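You operate a simulated robot arm through the tools that you are given. There is no shell and no other tool. Be economical: measure what you need, move in short steps, check, and stop when the job is done.

You are at the controls of a simulated robot arm. One attempt, no reset.

TASK
Slide the drip cup along the drain bench shelf until it stands next to the spray bottle.

Only the result counts: the job must be done as asked and must still hold three seconds after the hand-in. Knocking over, shifting, dropping, spilling or breaking anything else fails it.

THE ROBOT
A 6-joint arm with a two-finger parallel gripper on a trunk, on a base that drives. Base frame: it is fixed to the floor where the robot stands at the start and does not move with it; the origin is under the middle of the robot, x ahead of it, y to its left, z up. Lengths are in mm, angles in degrees, forces in N, time in s.
With the tool pointing down near the work surface it reaches from about 100 to 680 mm from the robot's upright axis, wherever it stands. Its first joint turns from -115.0 to 115.0 degrees. Payload 4.2 kg.
The tool frame sits at the grasp point between the pads (the TCP): z along the fingers, y along the line on which they close. The tips reach 23 mm beyond it. Largest opening 94 mm; finger width 38, thickness 10; the body of the gripper, 54 by 96 mm, starts 39 mm behind the TCP.
Orientation is told as [roll, pitch, yaw] about the base's x, y, z axes, in that order, counted from this pose: with the fingers straight down and closing along the base's y, the tool's x points along the base's -x, its y along +y and its z along -z.

THE INTERFACE
- The arm moves only by the tool nudge_tool. Its argument "series" is a list that holds one entry, the list of rows, each a list of 7 numbers: the shift along the tool's x, y, z in m, then the turn, a rotation vector about the tool's x, y, z in degrees, then the gripper command, from -1 (fully open) to 1 (shut), values between in proportion. In form: [[[x, y, z, ax, ay, az, grip], ...]]. A call has 1 to 12 rows; each row is the pose to reach, as a shift and turn from the pose commanded when the call began, along the tool's axes at that moment. A row lasts 0.2 s, in which the tool goes at most 50 mm and 8.6 degrees; a call with a longer step from one row to the next is refused whole, and so is a gripper value outside its range. A pose out of reach is approached as far as the arm can. The call stops where the force on the tool passes 40 N (or 10 N more than at its start, if that is more) or the arm is blocked; 0.2 s more then pass. Each finger travels about 108 mm/s and halts on what it meets, pressing with about 40 N; the grip force reading is that of the motor and also rises with nothing between the fingers. The clock runs only during rows and for 0.2 s after the last one: add rows that repeat a pose to give the fingers time. The reply holds the time, the measured pose of the TCP, the force on the tool along the base axes, the opening and the grip force, in the units named above and with some noise, with the torque about the TCP (base axes, N m) and any sound that the robot's microphone picked up.
- Cameras (640 x 400 px; columns grow to the right, rows downward): "scene" is now at [198.3, 155.8, 1329.7]; the picture's right is [-0.62, -0.78, 0.00], its down [-0.71, 0.57, -0.41] and it looks along [0.32, -0.26, -0.91] (base axes); focal length 259 px, centre (320, 200). "wrist" rides on the gripper at [86, 16, -75] in the tool frame; the picture's right is [-0.18, 0.98, 0.00], its down [-0.58, -0.11, -0.81] and it looks along [-0.79, -0.15, 0.59] (tool axes); focal length 243 px, centre (320, 200). There is no depth. A picture from a camera that has moved, and an enlarged one, comes with that camera's place and axes in the base frame and with its lens.
- get_image(camera): a new picture of that camera. No time passes.
- raise_lower(by): slides the trunk up (or, below 0, down) by that many mm; the arm and the scene camera ride with it, the base frame stays. It gives what a move gives, with no picture.
- drive_base(legs): drives the robot by 1 to 6 legs, each [ahead, turn to the left] in mm and degrees, along the robot's own axes; the way and the turn of a leg run together, so that a leg with both is an arc; at most 1500 mm and 180 degrees a leg. The arm and the cameras ride along, it lands a little off, and it stops where it bumps. It gives what a move gives.
- pan_tilt(pan, tilt): turns the head with the scene camera to pan (to the left, within 80 degrees either way) and tilt (down, from -29 to 69), counted from straight ahead of the robot. It gives what a move gives.
- inspect(camera, box): a new picture of the part [left, top, right, bottom] of that camera's present view, enlarged. No time passes.
- job_done(): hands the job in; it is judged then, once.

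Go step by step. Nothing tells you exact positions but the pictures and the camera data: compare them with the known pose of the tool, close in by small moves and look again before you grip or let go. The budget is 120 turns and 78 pictures, counting those below and the enlarged ones. Unless the task says otherwise, let go and move clear before handing in, and close with one line.

The tools are called after ">>>" as name(argument=value, ...) on one line, values as JSON. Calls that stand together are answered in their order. nudge_tool: Moves the arm, as the interface text tells. Its arguments: {"type":"object","properties":{"series":{"type":"array","items":{"type":"array","items":{"type":"array","items":{"type":"number"}}}}},"required":["series"]} The other tools are called the same way: raise_lower (by) slides the trunk up or down; drive_base (legs) drives the base; pan_tilt (pan, tilt) turns the head that bears the scene camera; get_image (camera) takes a picture; inspect (camera, box) takes an enlarged picture of a part of a camera's view; job_done () hands the job in.

At the start:

```text
clock: 0.0
position: [301.6, -13.1, 709.9]
tcp_rot: [0.0, 0.0, 0.0]
force: [-0.2, 0.2, -0.3]
moment: [0.0, 0.01, 0.0]
finger_gap: 93.9
grasp_force: 0.1
trunk travel left (down, up): [-725.0, 265.0]
robot x, y, heading: [-2.4, -6.1, 0.0]
head pan, tilt: [-38.5, 65.6]
```

scene: 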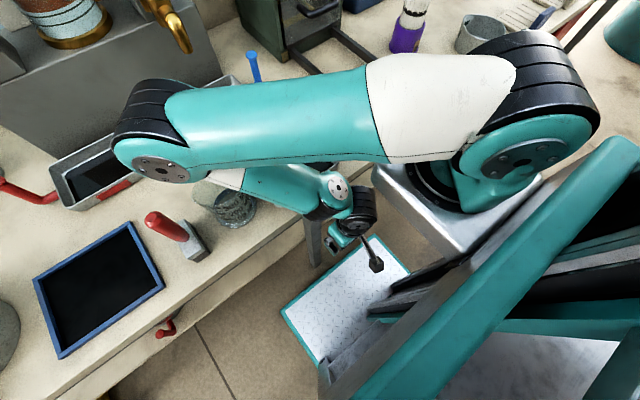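
wrist: 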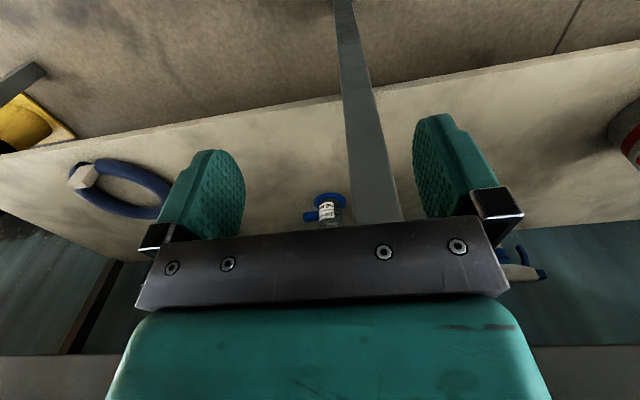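

The scene shows a bench with an espresso machine, a tamper, trays and a glass cup; no drain bench or spray bottle is certain yet. I look around with the head.

>>> pan_tilt(pan=-20, tilt=35)

>>> get_image(camera="scene")

>>> pan_tilt(pan=-75, tilt=40)

>>> get_image(camera="scene")

>>> pan_tilt(pan=40, tilt=35)

>>> get_image(camera="scene")

```text
clock: 1.0
position: [301.8, -11.4, 709.0]
tcp_rot: [0.0, 0.0, 0.0]
force: [-0.2, -0.2, 1.0]
moment: [0.0, -0.01, 0.02]
finger_gap: 93.8
grasp_force: 0.1
trunk travel left (down, up): [-725.0, 265.0]
robot x, y, heading: [-2.6, 1.9, 0.1]
head pan, tilt: [-20.0, 35.0]
```

```text
75 pictures are left
camera scene: at [234.1, 162.9, 1370.1], right [-0.34, -0.94, 0.0], down [-0.54, 0.2, -0.82], along [0.77, -0.28, -0.57], focal length 259 px, centre (320, 200)
```

scene: 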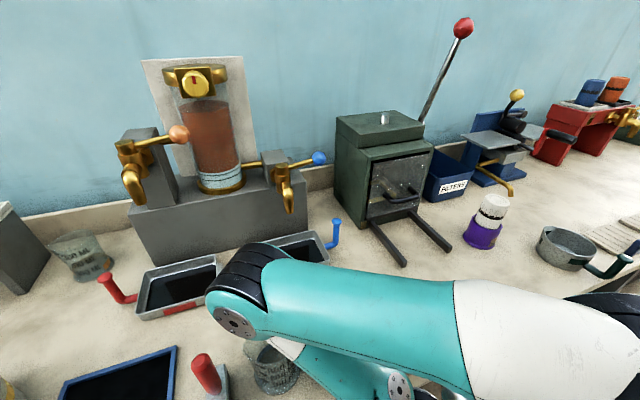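

```text
clock: 2.2
position: [300.5, -12.3, 710.8]
tcp_rot: [0.0, 0.0, 0.0]
force: [0.2, 0.2, 0.9]
moment: [0.0, -0.02, -0.01]
finger_gap: 94.0
grasp_force: 0.1
trunk travel left (down, up): [-725.0, 265.0]
robot x, y, heading: [0.9, -3.7, 0.0]
head pan, tilt: [-75.0, 40.0]
```

```text
74 pictures are left
camera scene: at [173.4, 111.0, 1362.6], right [-0.97, -0.26, 0.0], down [-0.17, 0.62, -0.77], along [0.2, -0.74, -0.64], focal length 259 px, centre (320, 200)
```

scene: 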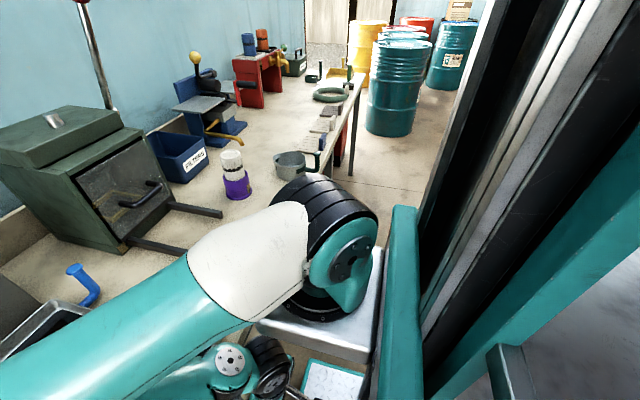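

```text
clock: 4.1
position: [301.7, -11.8, 710.8]
tcp_rot: [0.0, 0.0, 0.0]
force: [0.1, -1.5, -0.1]
moment: [0.01, 0.01, 0.0]
finger_gap: 94.0
grasp_force: 0.1
trunk travel left (down, up): [-725.0, 265.0]
robot x, y, heading: [-2.7, -6.3, -0.2]
head pan, tilt: [40.0, 35.0]
```

```text
73 pictures are left
camera scene: at [218.8, 249.7, 1370.1], right [0.64, -0.77, 0.0], down [-0.44, -0.37, -0.82], along [0.63, 0.53, -0.57], focal length 259 px, centre (320, 200)
```

scene: 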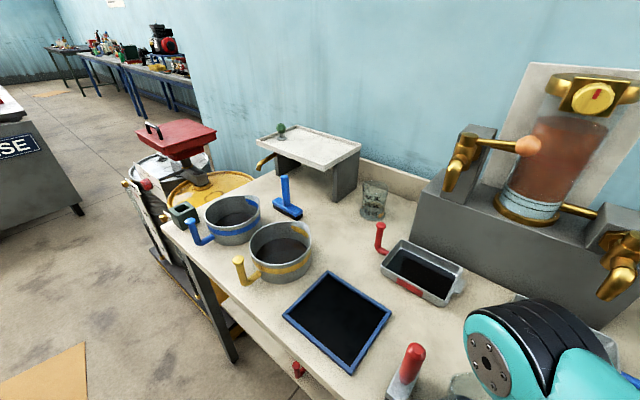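

A raised, spouted tray (left) and a red stand with cups (right) could be the drain bench. I enlarge both, and other candidates.

>>> inspect(camera="scene", box=[120, 90, 420, 280])

>>> pan_tilt(pan=-48, tilt=25)

>>> inspect(camera="scene", box=[160, 60, 480, 260])

>>> get_image(camera="scene")

```text
2.11 times, centred on (270, 185) of scene
camera zoom: at [218.8, 249.7, 1370.1], right [0.64, -0.77, 0.0], down [-0.44, -0.37, -0.82], along [0.63, 0.53, -0.57], focal length 545 px, centre (425, 232)
```

zoom: 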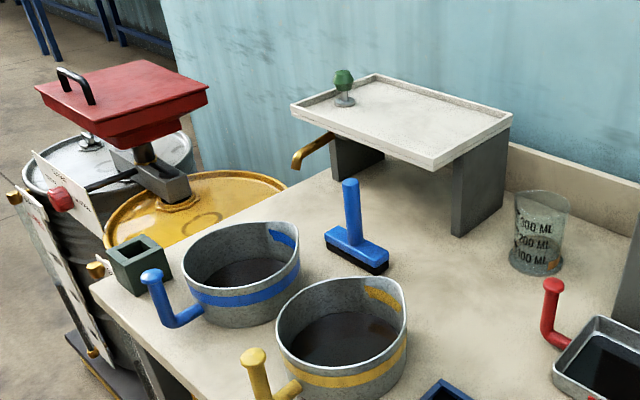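

```text
clock: 5.8
position: [301.1, -12.0, 710.4]
tcp_rot: [0.1, -0.1, -0.1]
force: [0.9, 0.3, -0.1]
moment: [-0.02, 0.02, 0.01]
finger_gap: 94.2
grasp_force: 0.1
trunk travel left (down, up): [-725.0, 265.0]
robot x, y, heading: [-1.4, -0.5, 0.4]
head pan, tilt: [-48.0, 25.0]
```

```text
2.00 times, centred on (320, 160) of scene
camera zoom: at [213.1, 124.7, 1385.9], right [-0.74, -0.67, 0.0], down [-0.28, 0.31, -0.91], along [0.61, -0.67, -0.42], focal length 518 px, centre (320, 280)
```

zoom: 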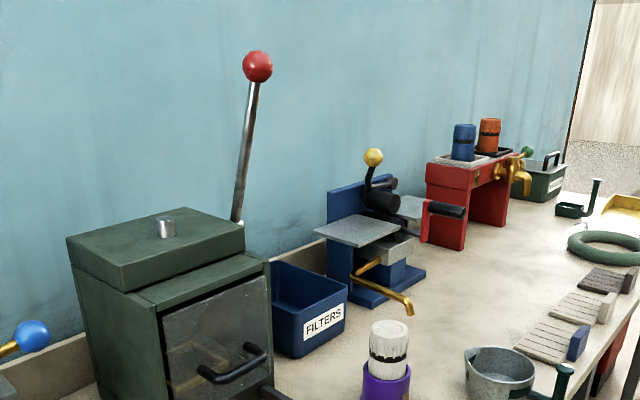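

```text
70 pictures are left
camera scene: at [213.1, 124.7, 1385.9], right [-0.74, -0.67, 0.0], down [-0.28, 0.31, -0.91], along [0.61, -0.67, -0.42], focal length 259 px, centre (320, 200)
```

scene: 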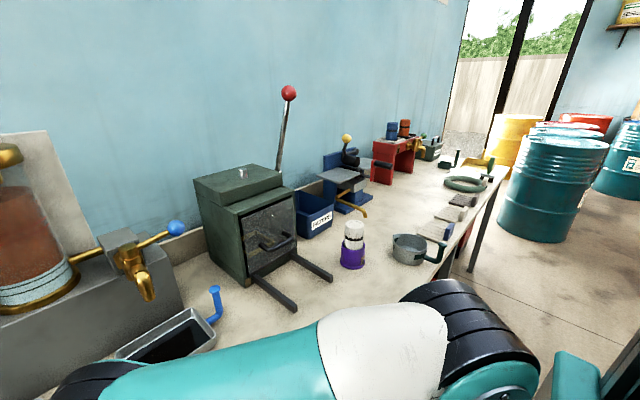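

The wrist view may show a shelf under the bench with a blue-capped bottle; I enlarge it.

>>> inspect(camera="wrist", box=[0, 0, 320, 200])

>>> inspect(camera="wrist", box=[320, 80, 640, 280])

>>> inspect(camera="wrist", box=[240, 140, 420, 250])

```text
2.00 times, centred on (160, 100) of wrist
camera zoom: at [215.2, 4.3, 785.1], right [0.18, 0.98, 0.0], down [0.58, -0.11, 0.81], along [0.79, -0.15, -0.59], focal length 485 px, centre (640, 400)
```

zoom: 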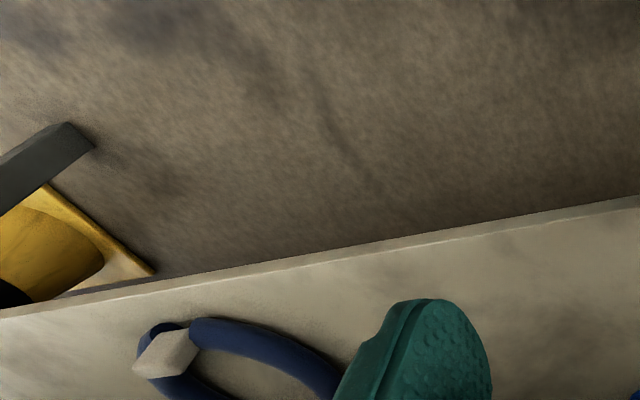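

```text
2.00 times, centred on (480, 180) of wrist
camera zoom: at [215.2, 4.3, 785.1], right [0.18, 0.98, 0.0], down [0.58, -0.11, 0.81], along [0.79, -0.15, -0.59], focal length 485 px, centre (0, 240)
```

zoom: 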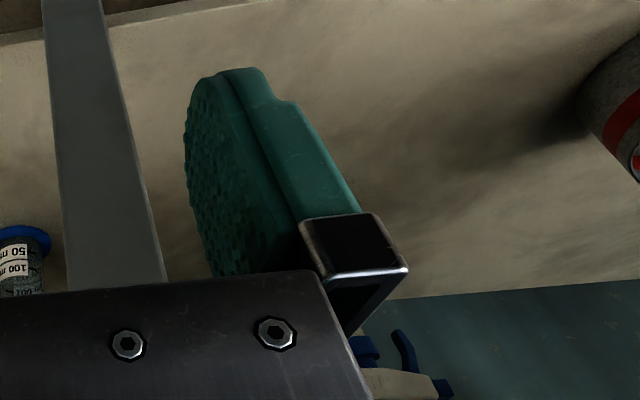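

```text
3.56 times, centred on (330, 195) of wrist
camera zoom: at [215.2, 4.3, 785.1], right [0.18, 0.98, 0.0], down [0.58, -0.11, 0.81], along [0.79, -0.15, -0.59], focal length 863 px, centre (284, 218)
```

zoom: 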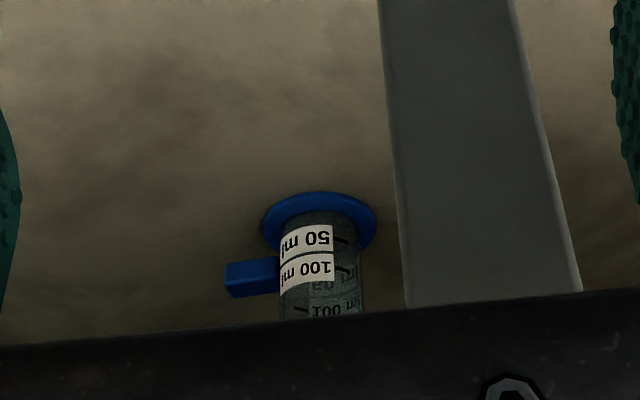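

There is a low shelf under the bench holding a graduated jar, a hose, and other things. I back away so as to look under the bench safely.

>>> drive_base(legs=[[-500, 0]])

>>> pan_tilt(pan=0, tilt=40)

>>> get_image(camera="scene")

>>> get_image(camera="wrist")

```text
clock: 8.7
position: [-200.3, -11.6, 710.3]
tcp_rot: [0.0, 0.0, -0.4]
force: [0.6, -0.4, -0.6]
moment: [0.0, 0.02, -0.05]
finger_gap: 94.1
grasp_force: 0.0
trunk travel left (down, up): [-725.0, 265.0]
robot x, y, heading: [-503.3, 3.2, -0.3]
head pan, tilt: [-48.0, 25.0]
```

```text
clock: 9.9
position: [-201.1, -12.9, 710.3]
tcp_rot: [-0.1, 0.0, -0.4]
force: [0.0, 0.4, 0.0]
moment: [0.03, 0.01, 0.0]
finger_gap: 94.1
grasp_force: 0.1
trunk travel left (down, up): [-725.0, 265.0]
robot x, y, heading: [-503.1, 3.4, -0.5]
head pan, tilt: [0.0, 40.0]
```

```text
66 pictures are left
camera scene: at [-264.8, 193.1, 1362.6], right [-0.01, -1.0, 0.0], down [-0.64, 0.0, -0.77], along [0.77, -0.01, -0.64], focal length 259 px, centre (320, 200)
```

scene: 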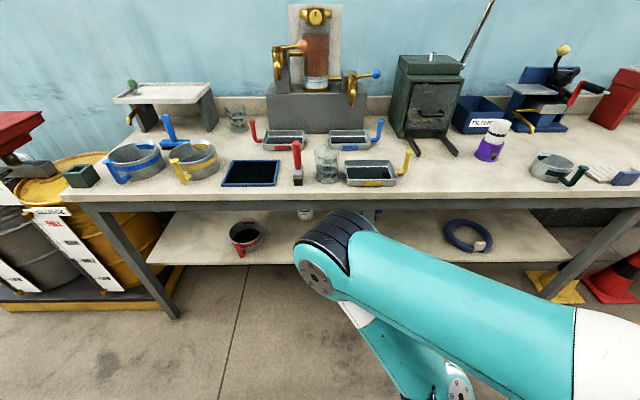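

```text
65 pictures are left
camera wrist: at [-287.2, 4.6, 785.1], right [0.19, 0.98, 0.0], down [0.58, -0.11, 0.81], along [0.79, -0.15, -0.59], focal length 243 px, centre (320, 200)
```

wrist: 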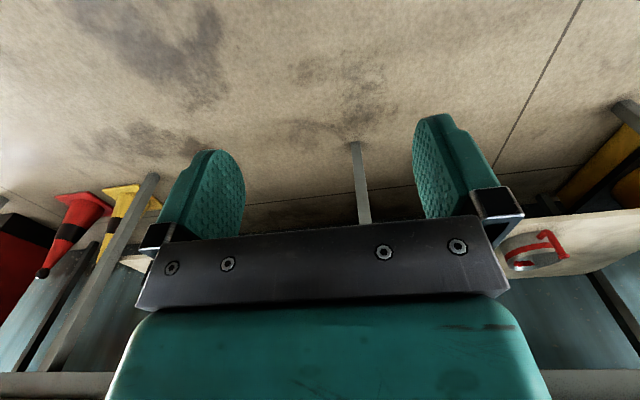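

The bench has a lower shelf. I lower the trunk to see under it.

>>> raise_lower(by=-450)

>>> pan_tilt(pan=0, tilt=25)

>>> get_image(camera="scene")

```text
refused: -450 is not a number from -400 to 400
```

```text
clock: 10.6
position: [-200.5, -12.5, 710.0]
tcp_rot: [0.0, 0.1, -0.3]
force: [-0.2, 0.4, 0.1]
moment: [-0.02, -0.01, 0.03]
finger_gap: 93.9
grasp_force: 0.0
trunk travel left (down, up): [-725.0, 265.0]
robot x, y, heading: [-504.1, 1.9, -0.4]
head pan, tilt: [0.0, 25.0]
```

```text
64 pictures are left
camera scene: at [-257.7, 193.1, 1385.8], right [-0.01, -1.0, 0.0], down [-0.42, 0.0, -0.91], along [0.91, -0.01, -0.42], focal length 259 px, centre (320, 200)
```

scene: 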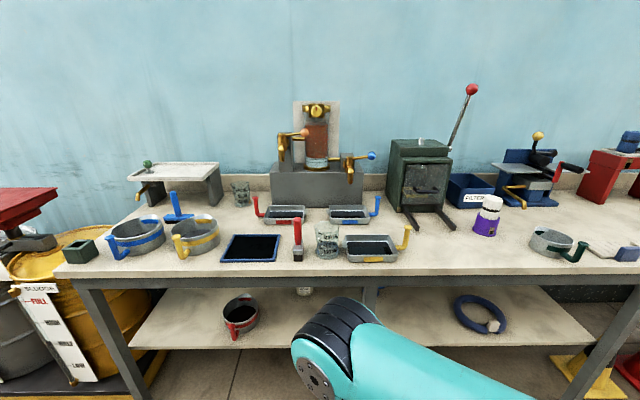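

>>> raise_lower(by=-400)

>>> raise_lower(by=-150)

>>> get_image(camera="scene")

```text
clock: 14.5
position: [-200.8, -12.4, 309.5]
tcp_rot: [0.0, 0.0, -0.5]
force: [0.2, 0.1, -0.3]
moment: [0.0, 0.0, -0.01]
finger_gap: 94.1
grasp_force: 0.0
trunk travel left (down, up): [-325.0, 665.0]
robot x, y, heading: [-502.1, 1.2, -0.3]
head pan, tilt: [0.0, 25.0]
```

```text
clock: 16.1
position: [-201.7, -12.0, 164.1]
tcp_rot: [0.0, 0.0, -0.4]
force: [2.9, 0.4, 9.5]
moment: [-0.49, 0.07, 0.02]
finger_gap: 93.9
grasp_force: 0.1
trunk travel left (down, up): [-176.0, 814.0]
robot x, y, heading: [-500.0, 0.7, -0.1]
head pan, tilt: [0.0, 25.0]
stopped: the force on the tool passed its limit (the readings are from after the stop); the commanded pose is now the measured one
```

```text
63 pictures are left
camera scene: at [-257.7, 193.1, 837.1], right [-0.01, -1.0, 0.0], down [-0.42, 0.0, -0.91], along [0.91, -0.01, -0.42], focal length 259 px, centre (320, 200)
```

scene: 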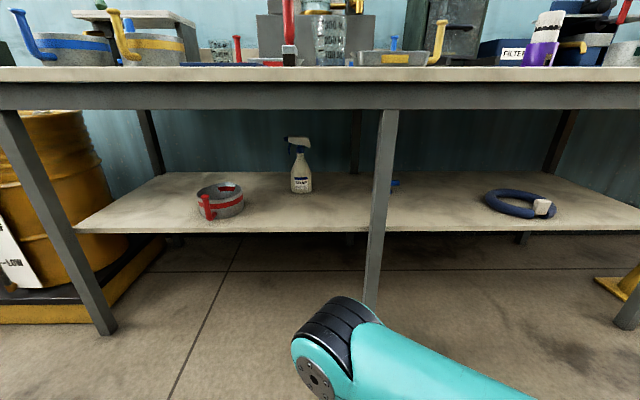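

The lower shelf has a spray bottle, a red-banded vessel, something blue behind the middle leg, and a hose ring. I raise a little off the contact and look closer.

>>> raise_lower(by=30)

>>> inspect(camera="scene", box=[180, 120, 420, 270])

>>> get_image(camera="wrist")

```text
clock: 16.9
position: [-201.0, -11.7, 192.2]
tcp_rot: [0.0, 0.0, -0.4]
force: [0.0, 1.0, 0.3]
moment: [0.03, 0.0, -0.02]
finger_gap: 94.0
grasp_force: 0.1
trunk travel left (down, up): [-206.0, 784.0]
robot x, y, heading: [-502.0, -0.1, -0.4]
head pan, tilt: [0.0, 25.0]
```

```text
2.67 times, centred on (300, 195) of scene
camera zoom: at [-257.6, 193.1, 867.2], right [-0.01, -1.0, 0.0], down [-0.42, 0.0, -0.91], along [0.91, -0.01, -0.42], focal length 691 px, centre (373, 213)
```

zoom: 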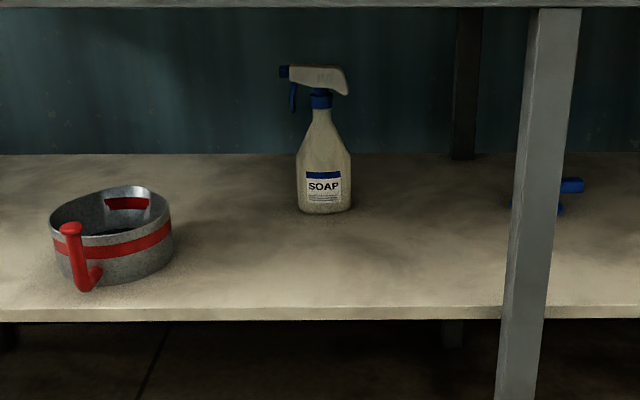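

```text
61 pictures are left
camera wrist: at [-287.3, 4.6, 267.8], right [0.19, 0.98, 0.0], down [0.58, -0.11, 0.81], along [0.79, -0.15, -0.59], focal length 243 px, centre (320, 200)
```

wrist: 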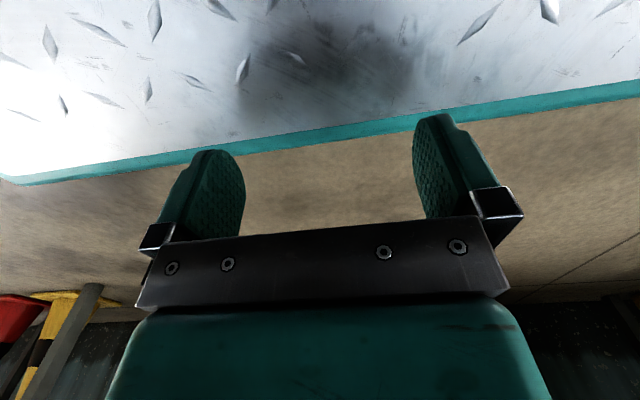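

The shelf is at about z 426, with the bottle near (700, 255), the red vessel near (555, 520) and something blue-based near (700, -75) hidden behind the leg. I shift right to see the hidden one.

>>> drive_base(legs=[[0, -45], [300, 0], [0, 45]])

>>> get_image(camera="scene")

```text
clock: 23.1
position: [7.2, -233.0, 192.3]
tcp_rot: [-0.1, 0.1, -1.2]
force: [-0.2, 0.5, 0.0]
moment: [0.0, 0.01, -0.02]
finger_gap: 94.1
grasp_force: 0.0
trunk travel left (down, up): [-206.0, 784.0]
robot x, y, heading: [-296.2, -217.8, -1.0]
head pan, tilt: [0.0, 25.0]
```

```text
60 pictures are left
camera scene: at [-46.9, -26.1, 867.2], right [-0.02, -1.0, 0.0], down [-0.42, 0.01, -0.91], along [0.91, -0.02, -0.42], focal length 259 px, centre (320, 200)
```

scene: 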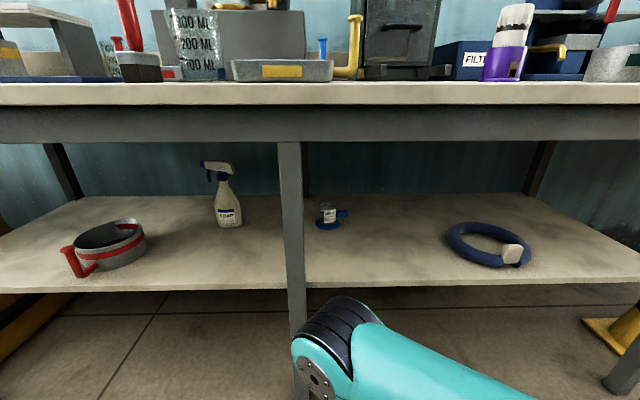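

>>> inspect(camera="scene", box=[180, 140, 380, 265])

>>> inspect(camera="scene", box=[300, 190, 364, 240])

>>> inspect(camera="scene", box=[40, 190, 200, 290])

```text
3.20 times, centred on (280, 202) of scene
camera zoom: at [-46.9, -26.1, 867.2], right [-0.02, -1.0, 0.0], down [-0.42, 0.01, -0.91], along [0.91, -0.02, -0.42], focal length 829 px, centre (448, 192)
```

zoom: 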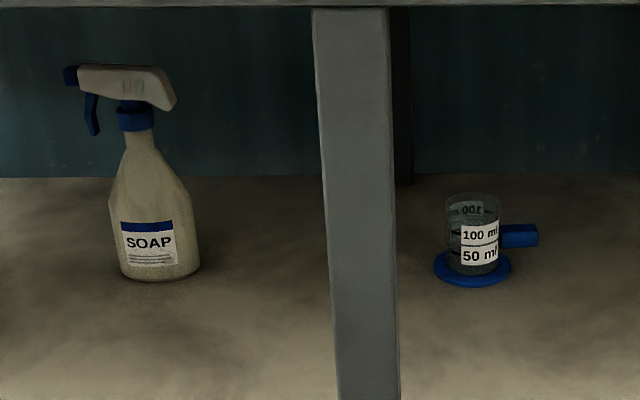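

```text
8.00 times, centred on (332, 215) of scene
camera zoom: at [-46.9, -26.1, 867.2], right [-0.02, -1.0, 0.0], down [-0.42, 0.01, -0.91], along [0.91, -0.02, -0.42], focal length 2072 px, centre (224, 80)
```

zoom: 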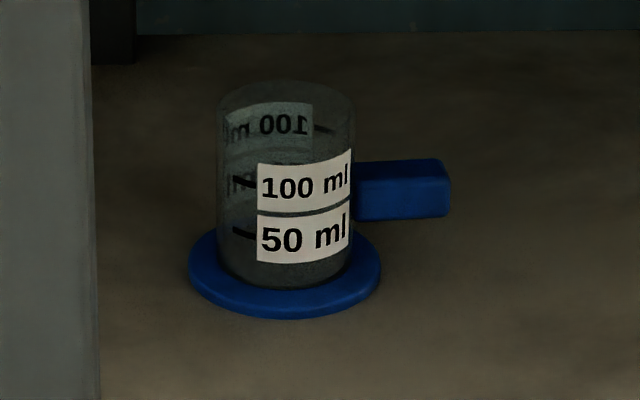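

```text
4.00 times, centred on (120, 240) of scene
camera zoom: at [-46.9, -26.1, 867.2], right [-0.02, -1.0, 0.0], down [-0.42, 0.01, -0.91], along [0.91, -0.02, -0.42], focal length 1036 px, centre (1120, 40)
```

zoom: 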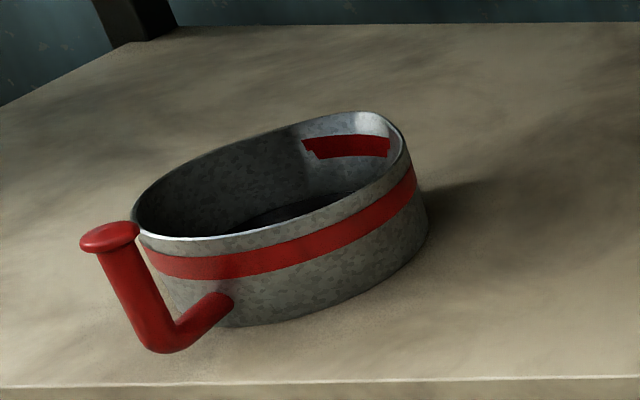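

The graduated cup with blue base and handle at about (707, -68) is the drip cup; the spray bottle stands at about (719, 265), and a bench leg at y 0–55 stands between them at the front. Plan: work from the bay right of the leg, grip the handle and drag the cup left. First I shift right and form the arm pose clear of the bench.

>>> drive_base(legs=[[0, 41], [-200, 0], [0, -40]])

>>> raise_lower(by=300)

>>> pan_tilt(pan=0, tilt=40)

>>> get_image(camera="scene")

```text
clock: 28.4
position: [-143.7, -353.2, 193.2]
tcp_rot: [0.0, -0.1, -0.4]
force: [0.4, 0.1, -0.7]
moment: [0.01, 0.0, -0.01]
finger_gap: 94.0
grasp_force: 0.0
trunk travel left (down, up): [-206.0, 784.0]
robot x, y, heading: [-447.6, -338.2, -0.5]
head pan, tilt: [0.0, 25.0]
```

```text
clock: 31.4
position: [-143.8, -352.7, 492.5]
tcp_rot: [0.0, 0.0, -0.4]
force: [-0.8, 0.3, -0.1]
moment: [-0.01, -0.01, 0.02]
finger_gap: 93.8
grasp_force: 0.0
trunk travel left (down, up): [-506.0, 484.0]
robot x, y, heading: [-442.9, -337.3, -0.5]
head pan, tilt: [0.0, 25.0]
```

```text
clock: 32.2
position: [-143.2, -353.8, 493.0]
tcp_rot: [0.0, 0.0, -0.4]
force: [-0.5, -0.2, 0.2]
moment: [0.04, -0.02, 0.01]
finger_gap: 94.1
grasp_force: 0.1
trunk travel left (down, up): [-506.0, 484.0]
robot x, y, heading: [-446.7, -339.3, -0.4]
head pan, tilt: [0.0, 40.0]
```

```text
56 pictures are left
camera scene: at [-207.9, -148.2, 1143.9], right [-0.01, -1.0, 0.0], down [-0.64, 0.0, -0.77], along [0.77, -0.01, -0.64], focal length 259 px, centre (320, 200)
```

scene: 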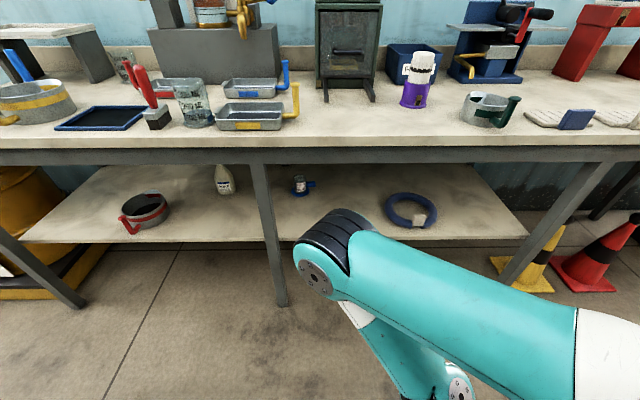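

The view is clear with the arm well short of the bench. I extend the arm while turning the tool 90° so that the fingers close along x.

>>> nudge_tool(series=[[[-0.027, 0.01, 0, 0, 0, -8.2, -1], [-0.054, 0.02, 0, 0, 0, -16.4, -1], [-0.081, 0.03, 0, 0, 0, -24.6, -1], [-0.108, 0.04, 0, 0, 0, -32.8, -1], [-0.135, 0.05, 0, 0, 0, -41, -1], [-0.162, 0.06, 0, 0, 0, -49.2, -1], [-0.189, 0.07, 0, 0, 0, -57.4, -1], [-0.216, 0.08, 0, 0, 0, -65.6, -1], [-0.243, 0.09, 0, 0, 0, -73.8, -1], [-0.27, 0.1, 0, 0, 0, -82, -1], [-0.297, 0.11, 0, 0, 0, -90.4, -1], [-0.297, 0.11, 0, 0, 0, -90.4, -1]]])

>>> get_image(camera="scene")

```text
clock: 34.8
position: [156.3, -242.6, 493.2]
tcp_rot: [0.0, 0.0, 90.1]
force: [-0.8, 0.1, -0.7]
moment: [-0.01, 0.0, 0.01]
finger_gap: 94.1
grasp_force: 0.0
trunk travel left (down, up): [-506.0, 484.0]
robot x, y, heading: [-447.1, -338.7, -0.4]
head pan, tilt: [0.0, 40.0]
```

```text
55 pictures are left
camera scene: at [-207.9, -148.2, 1143.8], right [-0.01, -1.0, 0.0], down [-0.64, 0.0, -0.77], along [0.77, -0.01, -0.64], focal length 259 px, centre (320, 200)
```

scene: 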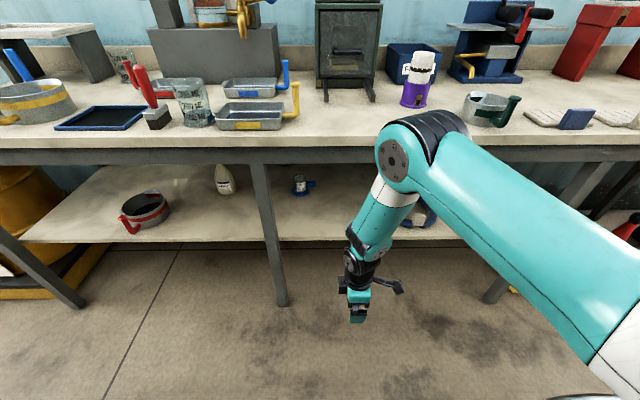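

The elbow is at about z 990, too high to go under the bench; a low trunk with the arm reaching out flat will fit. I first shift the base left to about y = -200 and back off.

>>> drive_base(legs=[[-50, 0], [0, 40], [200, 0], [0, -40], [-150, 0]])

>>> nudge_tool(series=[[[0, 0, -0.03, 0, -4, 0, -1], [0, -0.02, -0.06, 0, -8, 0, -1], [0.01, -0.04, -0.09, 0, -12, 0, -1], [0.02, -0.06, -0.12, 0, -16, 0, -1], [0.03, -0.08, -0.15, 0, -20, 0, -1], [0.04, -0.1, -0.18, 0, -24, 0, -1], [0.05, -0.12, -0.21, 0, -28, 0, -1], [0.06, -0.14, -0.24, 0, -32, 0, -1], [0.07, -0.16, -0.27, 0, -36, 0, -1], [0.08, -0.18, -0.3, 0, -40, 0, -1], [0.08, -0.18, -0.3, 0, -40, 0, -1]]])

>>> get_image(camera="scene")

```text
clock: 41.6
position: [106.4, -100.7, 493.8]
tcp_rot: [0.0, 0.1, 91.3]
force: [-0.2, 0.2, 1.3]
moment: [0.02, 0.0, -0.01]
finger_gap: 93.9
grasp_force: 0.0
trunk travel left (down, up): [-506.0, 484.0]
robot x, y, heading: [-491.2, -212.2, 1.0]
head pan, tilt: [0.0, 40.0]
```

```text
clock: 44.0
position: [286.5, -177.6, 794.2]
tcp_rot: [-0.1, -40.1, 91.2]
force: [0.2, -0.8, 0.7]
moment: [-0.02, -0.04, -0.04]
finger_gap: 93.8
grasp_force: 0.1
trunk travel left (down, up): [-506.0, 484.0]
robot x, y, heading: [-491.2, -209.6, 0.9]
head pan, tilt: [0.0, 40.0]
```

```text
54 pictures are left
camera scene: at [-258.8, -15.3, 1143.8], right [0.01, -1.0, 0.0], down [-0.64, -0.01, -0.77], along [0.77, 0.01, -0.64], focal length 259 px, centre (320, 200)
```

scene: 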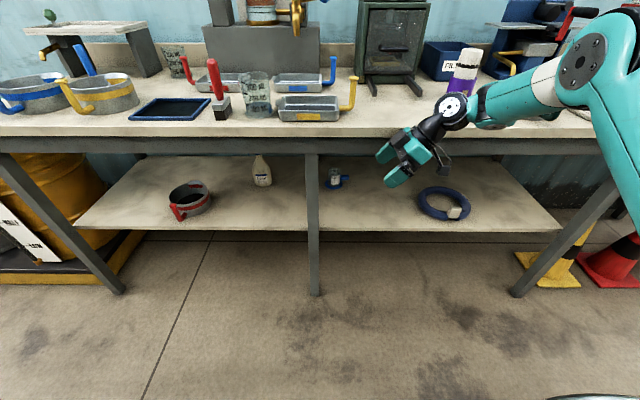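

Fingers now point left and down as planned. I back a little, then lower the trunk and check the elbow.

>>> drive_base(legs=[[-40, 0]])

>>> raise_lower(by=-400)

>>> nudge_tool(series=[[[-0.0257, 0, -0.0306, 0, 0, 0, -1], [-0.0514, 0, -0.0613, 0, 0, 0, -1], [-0.077, 0, -0.092, 0, 0, 0, -1], [-0.1, 0, -0.119, 0, 0, 0, -1], [-0.1, 0, -0.119, 0, 0, 0, -1]]])

>>> get_image(camera="scene")

```text
clock: 44.9
position: [246.3, -176.2, 795.0]
tcp_rot: [0.0, -40.0, 91.4]
force: [0.4, 0.7, -0.2]
moment: [0.02, 0.01, -0.03]
finger_gap: 94.0
grasp_force: 0.1
trunk travel left (down, up): [-506.0, 484.0]
robot x, y, heading: [-532.3, -211.9, 0.8]
head pan, tilt: [0.0, 40.0]
```

```text
clock: 48.7
position: [246.3, -177.0, 394.7]
tcp_rot: [0.0, -40.2, 91.3]
force: [-0.5, 0.2, 0.9]
moment: [-0.04, -0.02, -0.01]
finger_gap: 94.0
grasp_force: 0.0
trunk travel left (down, up): [-106.0, 884.0]
robot x, y, heading: [-535.1, -212.0, 0.8]
head pan, tilt: [0.0, 40.0]
```

```text
clock: 49.9
position: [245.2, -178.0, 550.5]
tcp_rot: [-0.2, -40.0, 91.2]
force: [-0.1, -0.6, -0.8]
moment: [0.01, 0.01, -0.01]
finger_gap: 93.9
grasp_force: 0.0
trunk travel left (down, up): [-106.0, 884.0]
robot x, y, heading: [-533.8, -212.0, 1.0]
head pan, tilt: [0.0, 40.0]
```

```text
53 pictures are left
camera scene: at [-299.2, -15.8, 743.8], right [0.01, -1.0, 0.0], down [-0.64, -0.01, -0.77], along [0.77, 0.01, -0.64], focal length 259 px, centre (320, 200)
```

scene: 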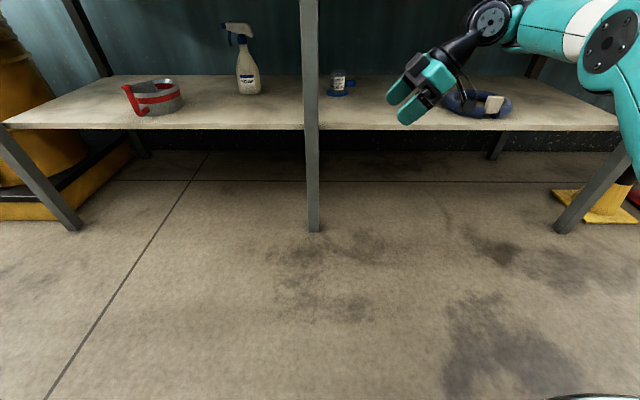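

I look at the elbow with the head turned right.

>>> pan_tilt(pan=-45, tilt=10)

>>> get_image(camera="scene")

```text
clock: 51.0
position: [245.8, -177.6, 550.4]
tcp_rot: [-0.3, -40.0, 91.5]
force: [0.2, -0.5, 0.1]
moment: [0.01, -0.02, 0.0]
finger_gap: 94.0
grasp_force: 0.0
trunk travel left (down, up): [-106.0, 884.0]
robot x, y, heading: [-534.2, -209.5, 1.1]
head pan, tilt: [-45.0, 10.0]
```

```text
52 pictures are left
camera scene: at [-317.5, -81.8, 791.5], right [-0.7, -0.72, 0.0], down [-0.12, 0.12, -0.98], along [0.71, -0.69, -0.17], focal length 259 px, centre (320, 200)
```

scene: 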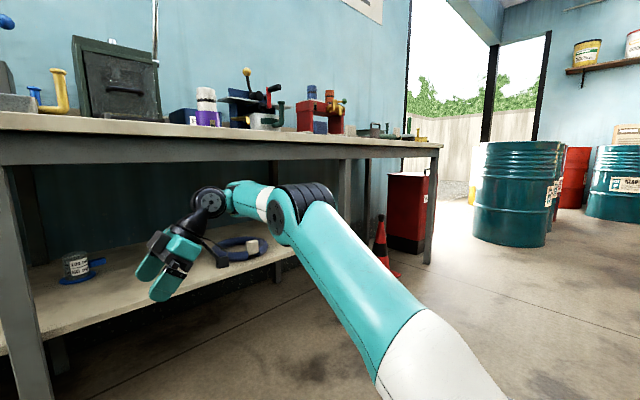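

Elbow and wrist lie below the apron (about 45 mm spare), and the way beside the leg is free. I drive in.

>>> drive_base(legs=[[200, -1]])

>>> get_image(camera="scene")

```text
clock: 52.6
position: [450.6, -186.7, 550.3]
tcp_rot: [-0.3, -40.0, 90.6]
force: [-1.6, -0.3, 0.0]
moment: [0.0, 0.02, -0.01]
finger_gap: 93.8
grasp_force: 0.1
trunk travel left (down, up): [-106.0, 884.0]
robot x, y, heading: [-326.2, -211.5, 0.1]
head pan, tilt: [-45.0, 10.0]
```

```text
51 pictures are left
camera scene: at [-111.2, -83.3, 791.5], right [-0.71, -0.71, 0.0], down [-0.12, 0.12, -0.98], along [0.7, -0.7, -0.17], focal length 259 px, centre (320, 200)
```

scene: 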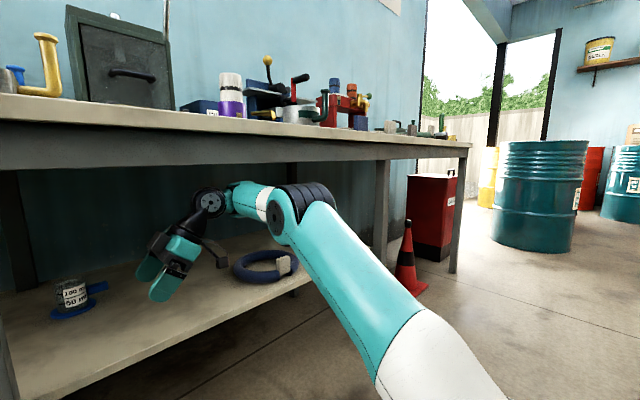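

Good clearance. I go another 190 mm and look at the cup straight on.

>>> drive_base(legs=[[190, 0]])

>>> get_image(camera="scene")

>>> pan_tilt(pan=-12, tilt=25)

>>> get_image(camera="scene")

>>> get_image(camera="wrist")

```text
clock: 54.2
position: [643.8, -187.6, 549.7]
tcp_rot: [-0.2, -40.0, 90.5]
force: [-1.1, 0.1, -0.3]
moment: [-0.03, 0.0, 0.01]
finger_gap: 94.3
grasp_force: 0.1
trunk travel left (down, up): [-106.0, 884.0]
robot x, y, heading: [-137.5, -212.1, 0.2]
head pan, tilt: [-45.0, 10.0]
```

```text
50 pictures are left
camera scene: at [82.2, -83.9, 791.5], right [-0.71, -0.71, 0.0], down [-0.12, 0.12, -0.98], along [0.7, -0.7, -0.17], focal length 259 px, centre (320, 200)
```

scene: 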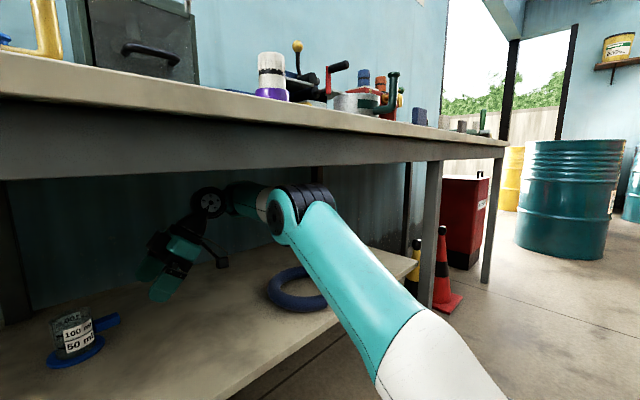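

```text
clock: 55.2
position: [643.8, -188.8, 549.9]
tcp_rot: [-0.3, -40.1, 90.4]
force: [0.1, 0.0, -1.0]
moment: [-0.03, 0.02, -0.04]
finger_gap: 93.9
grasp_force: 0.0
trunk travel left (down, up): [-106.0, 884.0]
robot x, y, heading: [-134.3, -210.7, -0.1]
head pan, tilt: [-12.0, 25.0]
```

```text
49 pictures are left
camera scene: at [106.7, -37.4, 767.2], right [-0.21, -0.98, 0.0], down [-0.41, 0.09, -0.91], along [0.89, -0.19, -0.42], focal length 259 px, centre (320, 200)
```

scene: 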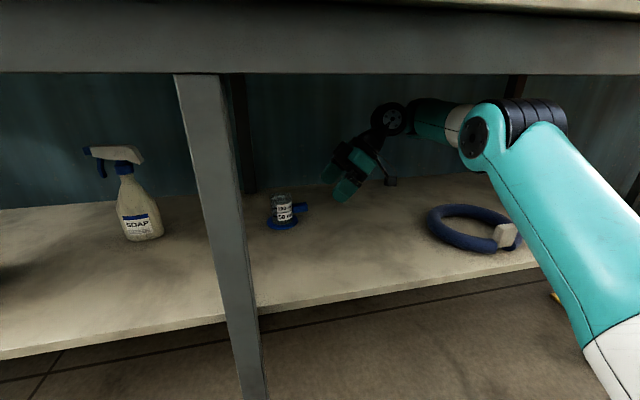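

```text
48 pictures are left
camera wrist: at [628.5, -302.5, 551.8], right [-0.98, 0.14, 0.11], down [0.1, -0.07, 0.99], along [0.14, 0.99, 0.06], focal length 243 px, centre (320, 200)
```

wrist: 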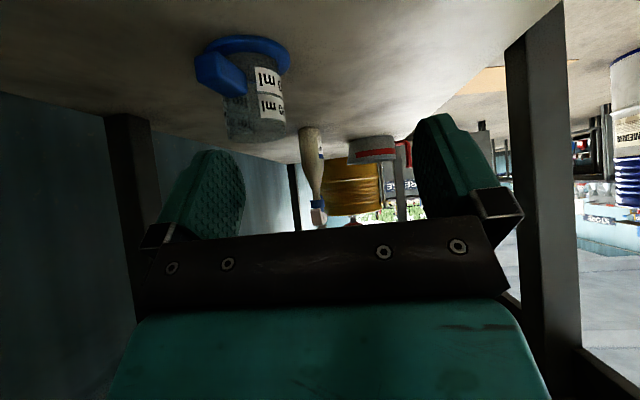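

The wrist view shows the cup with its handle toward the gripper. I enlarge both views to locate it.

>>> inspect(camera="wrist", box=[170, 20, 330, 120])

>>> inspect(camera="scene", box=[240, 140, 400, 240])

```text
4.00 times, centred on (250, 70) of wrist
camera zoom: at [628.5, -302.5, 551.8], right [-0.98, 0.14, 0.11], down [0.1, -0.07, 0.99], along [0.14, 0.99, 0.06], focal length 970 px, centre (600, 720)
```

zoom: 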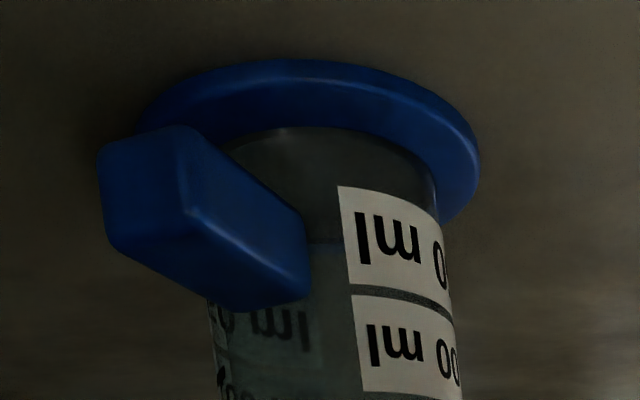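

```text
4.00 times, centred on (320, 190) of scene
camera zoom: at [106.7, -37.4, 767.2], right [-0.21, -0.98, 0.0], down [-0.41, 0.09, -0.91], along [0.89, -0.19, -0.42], focal length 1036 px, centre (320, 240)
```

zoom: 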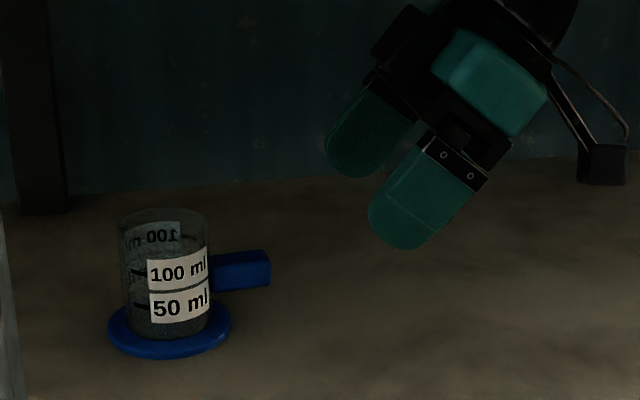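

The handle end is at about (724, -134, 458), the cup axis near (719, -64). I drive 60 mm closer for reach and then bring the open fingers in line behind the handle.

>>> drive_base(legs=[[60, 0]])

>>> nudge_tool(series=[[[0.014, 0, 0.017, 0, 0, 0, -1], [0.027, 0, 0.034, 0, 0, 0, -1], [0.04, 0, 0.05, 0, 0, 0, -1], [0.04, 0, 0.05, 0, 0, 0, -1]]])

>>> get_image(camera="wrist")

>>> get_image(camera="scene")

```text
clock: 56.1
position: [704.4, -186.7, 549.0]
tcp_rot: [-0.3, -40.0, 90.5]
force: [-0.2, -0.8, 0.6]
moment: [-0.02, 0.0, -0.01]
finger_gap: 94.1
grasp_force: 0.1
trunk travel left (down, up): [-106.0, 884.0]
robot x, y, heading: [-76.2, -216.9, 0.2]
head pan, tilt: [-12.0, 25.0]
```

```text
clock: 57.1
position: [704.7, -186.1, 486.2]
tcp_rot: [-0.3, -40.0, 90.7]
force: [-0.7, -0.6, 0.2]
moment: [0.0, 0.01, -0.02]
finger_gap: 94.1
grasp_force: 0.0
trunk travel left (down, up): [-106.0, 884.0]
robot x, y, heading: [-74.3, -211.2, 0.0]
head pan, tilt: [-12.0, 25.0]
```

```text
45 pictures are left
camera wrist: at [688.7, -299.9, 488.0], right [-0.98, 0.14, 0.11], down [0.1, -0.07, 0.99], along [0.14, 0.99, 0.06], focal length 243 px, centre (320, 200)
```

wrist: 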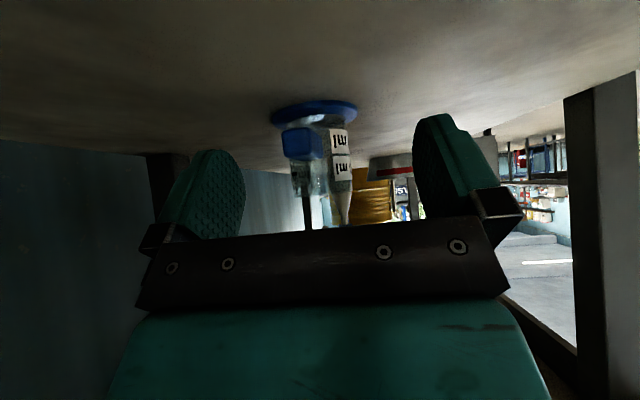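

```text
44 pictures are left
camera scene: at [166.9, -37.1, 767.2], right [-0.21, -0.98, 0.0], down [-0.41, 0.09, -0.91], along [0.89, -0.19, -0.42], focal length 259 px, centre (320, 200)
```

scene: 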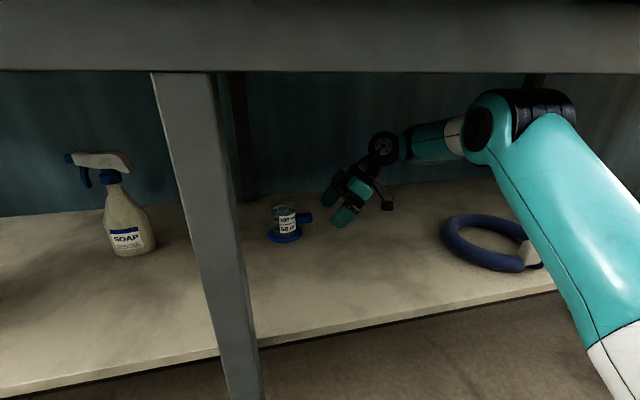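

Handle end confirmed at (721, -134, 459). I line up in x, go down to z 463, then advance part of the way.

>>> nudge_tool(series=[[[0.0148, -0.017, 0.0176, 0, 0, 0, -1], [0.0148, -0.017, 0.0176, 0, 0, 0, -1], [-0.0082, -0.017, 0.0369, 0, 0, 0, -1], [-0.0082, -0.017, 0.0369, 0, 0, 0, -1]]])

>>> get_image(camera="wrist")

>>> inspect(camera="scene", box=[240, 160, 400, 260])

```text
clock: 58.1
position: [720.6, -156.8, 462.1]
tcp_rot: [-0.2, -40.0, 90.5]
force: [0.0, 0.2, 1.8]
moment: [0.02, 0.01, -0.03]
finger_gap: 94.0
grasp_force: 0.2
trunk travel left (down, up): [-106.0, 884.0]
robot x, y, heading: [-71.7, -212.9, -0.1]
head pan, tilt: [-12.0, 25.0]
```

```text
43 pictures are left
camera wrist: at [704.8, -270.2, 464.2], right [-0.98, 0.14, 0.11], down [0.1, -0.07, 0.99], along [0.14, 0.99, 0.06], focal length 243 px, centre (320, 200)
```

wrist: 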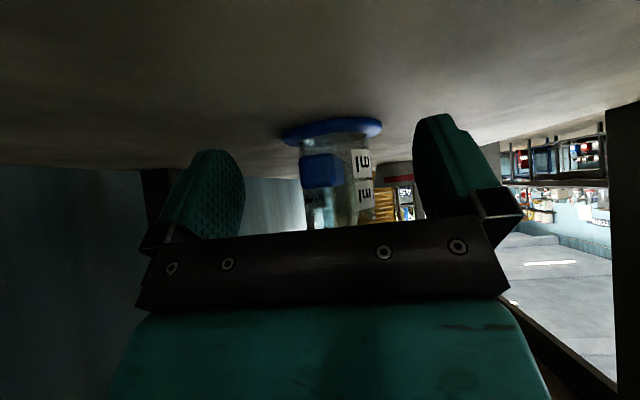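

```text
4.00 times, centred on (320, 210) of scene
camera zoom: at [166.9, -37.2, 767.2], right [-0.21, -0.98, 0.0], down [-0.41, 0.09, -0.91], along [0.89, -0.19, -0.42], focal length 1036 px, centre (320, 160)
```

zoom: 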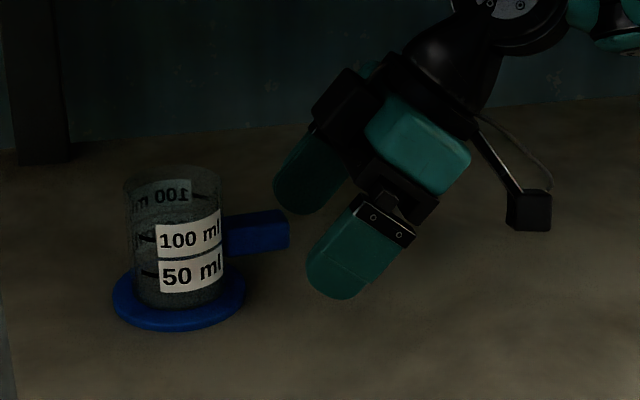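

Well lined up. I advance the last 30 mm, look again, then close.

>>> nudge_tool(series=[[[-0.0115, 0, 0.0097, 0, 0, 0, -1], [-0.023, 0, 0.0193, 0, 0, 0, -1], [-0.023, 0, 0.0193, 0, 0, 0, -1]]])

>>> get_image(camera="wrist")

>>> inspect(camera="scene", box=[240, 160, 400, 260])

```text
clock: 58.9
position: [719.4, -126.2, 461.2]
tcp_rot: [-0.3, -40.0, 90.5]
force: [0.4, 0.0, -0.4]
moment: [-0.04, 0.04, 0.0]
finger_gap: 93.8
grasp_force: 0.1
trunk travel left (down, up): [-106.0, 884.0]
robot x, y, heading: [-73.8, -208.7, -0.2]
head pan, tilt: [-12.0, 25.0]
```

```text
41 pictures are left
camera wrist: at [704.8, -240.2, 464.2], right [-0.98, 0.14, 0.11], down [0.11, -0.07, 0.99], along [0.14, 0.99, 0.06], focal length 243 px, centre (320, 200)
```

wrist: 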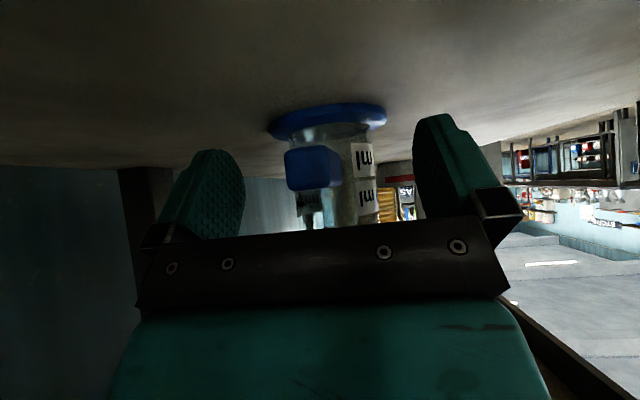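

```text
4.00 times, centred on (320, 210) of scene
camera zoom: at [166.9, -37.2, 767.2], right [-0.21, -0.98, 0.0], down [-0.41, 0.09, -0.91], along [0.89, -0.19, -0.42], focal length 1036 px, centre (320, 160)
```

zoom: 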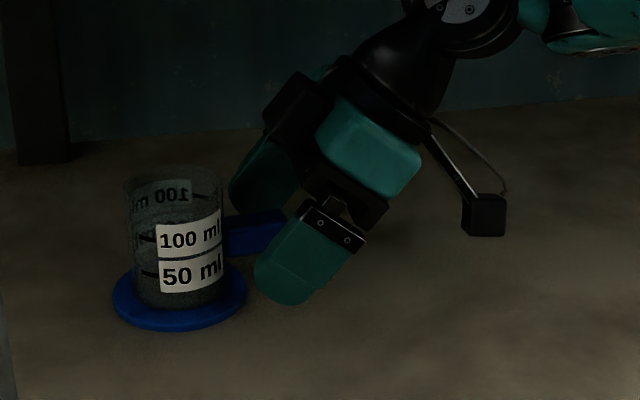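

The handle sits between the fingers, about 4 mm off centre. I correct and close gently.

>>> nudge_tool(series=[[[0, -0.004, 0, 0, 0, 0, -0.5], [0, -0.004, 0, 0, 0, 0, 0], [0, -0.004, 0, 0, 0, 0, 0.4], [0, -0.004, 0, 0, 0, 0, 0.6]]])

>>> get_image(camera="wrist")

```text
clock: 59.9
position: [724.9, -126.5, 462.2]
tcp_rot: [-0.3, -40.0, 90.5]
force: [0.0, -1.0, 0.6]
moment: [-0.05, 0.0, -0.03]
finger_gap: 21.6
grasp_force: 39.8
trunk travel left (down, up): [-106.0, 884.0]
robot x, y, heading: [-73.2, -207.8, -0.3]
head pan, tilt: [-12.0, 25.0]
```

```text
39 pictures are left
camera wrist: at [708.8, -240.4, 463.9], right [-0.98, 0.14, 0.11], down [0.11, -0.07, 0.99], along [0.14, 0.99, 0.06], focal length 243 px, centre (320, 200)
```

wrist: 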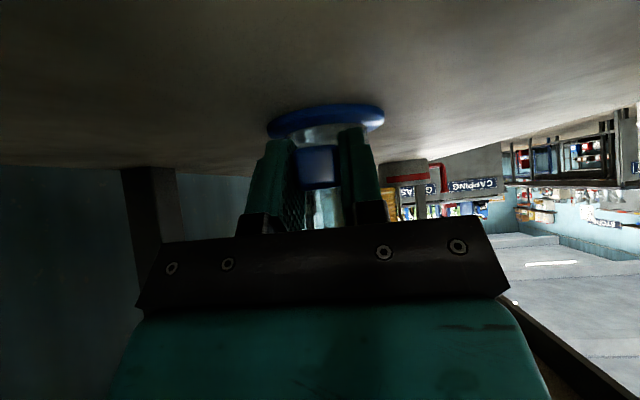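

The handle is gripped. I drag the cup 190 mm left (and about 10 mm back, in line with the bottle) at constant height.

>>> nudge_tool(series=[[[-0.0121, -0.001, 0.0102, 0, 0, 0, 0.6], [-0.0243, -0.002, 0.0204, 0, 0, 0, 0.6], [-0.0364, -0.003, 0.0306, 0, 0, 0, 0.6], [-0.0485, -0.004, 0.0407, 0, 0, 0, 0.6], [-0.0606, -0.005, 0.0509, 0, 0, 0, 0.6], [-0.0728, -0.006, 0.0611, 0, 0, 0, 0.6]]])

>>> get_image(camera="scene")

```text
clock: 61.3
position: [731.6, -28.7, 464.5]
tcp_rot: [-0.3, -40.0, 90.4]
force: [-0.2, -0.5, -0.4]
moment: [-0.08, 0.0, 0.0]
finger_gap: 21.3
grasp_force: 40.1
trunk travel left (down, up): [-106.0, 884.0]
robot x, y, heading: [-77.3, -207.7, -0.0]
head pan, tilt: [-12.0, 25.0]
```

```text
38 pictures are left
camera scene: at [166.9, -37.2, 767.2], right [-0.21, -0.98, 0.0], down [-0.41, 0.09, -0.91], along [0.89, -0.19, -0.42], focal length 259 px, centre (320, 200)
```

scene: 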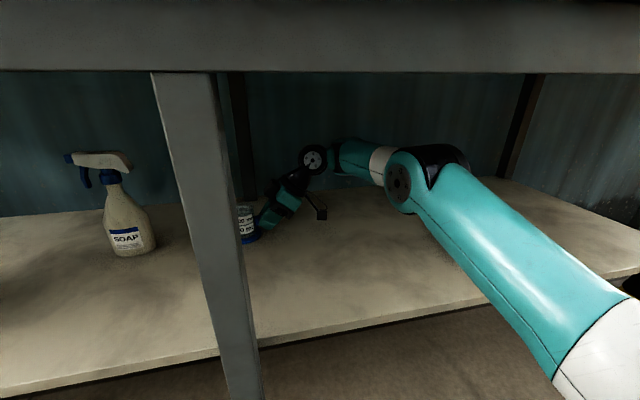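

The cup follows. I check the base still touches the shelf.

>>> inspect(camera="wrist", box=[230, 80, 430, 205])

>>> nudge_tool(series=[[[0, 0, 0, 0, 0, 0, 0.6]]])

```text
3.20 times, centred on (330, 142) of wrist
camera zoom: at [716.1, -142.8, 465.6], right [-0.98, 0.14, 0.11], down [0.1, -0.07, 0.99], along [0.14, 0.99, 0.06], focal length 776 px, centre (288, 384)
```

zoom: 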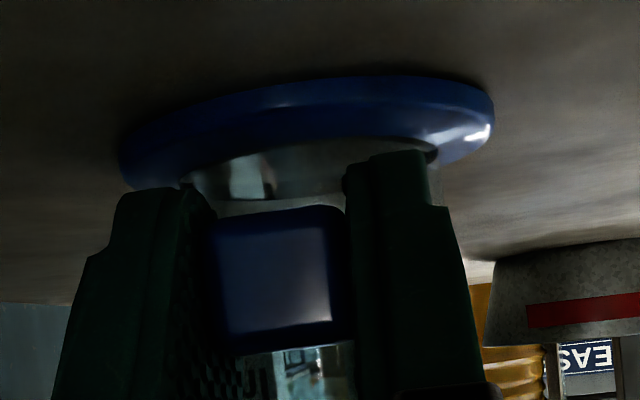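

```text
clock: 61.7
position: [732.5, -28.6, 464.5]
tcp_rot: [-0.3, -40.0, 90.5]
force: [-0.1, 0.6, -0.2]
moment: [-0.09, -0.02, 0.02]
finger_gap: 21.4
grasp_force: 39.1
trunk travel left (down, up): [-106.0, 884.0]
robot x, y, heading: [-74.3, -213.0, 0.2]
head pan, tilt: [-12.0, 25.0]
```

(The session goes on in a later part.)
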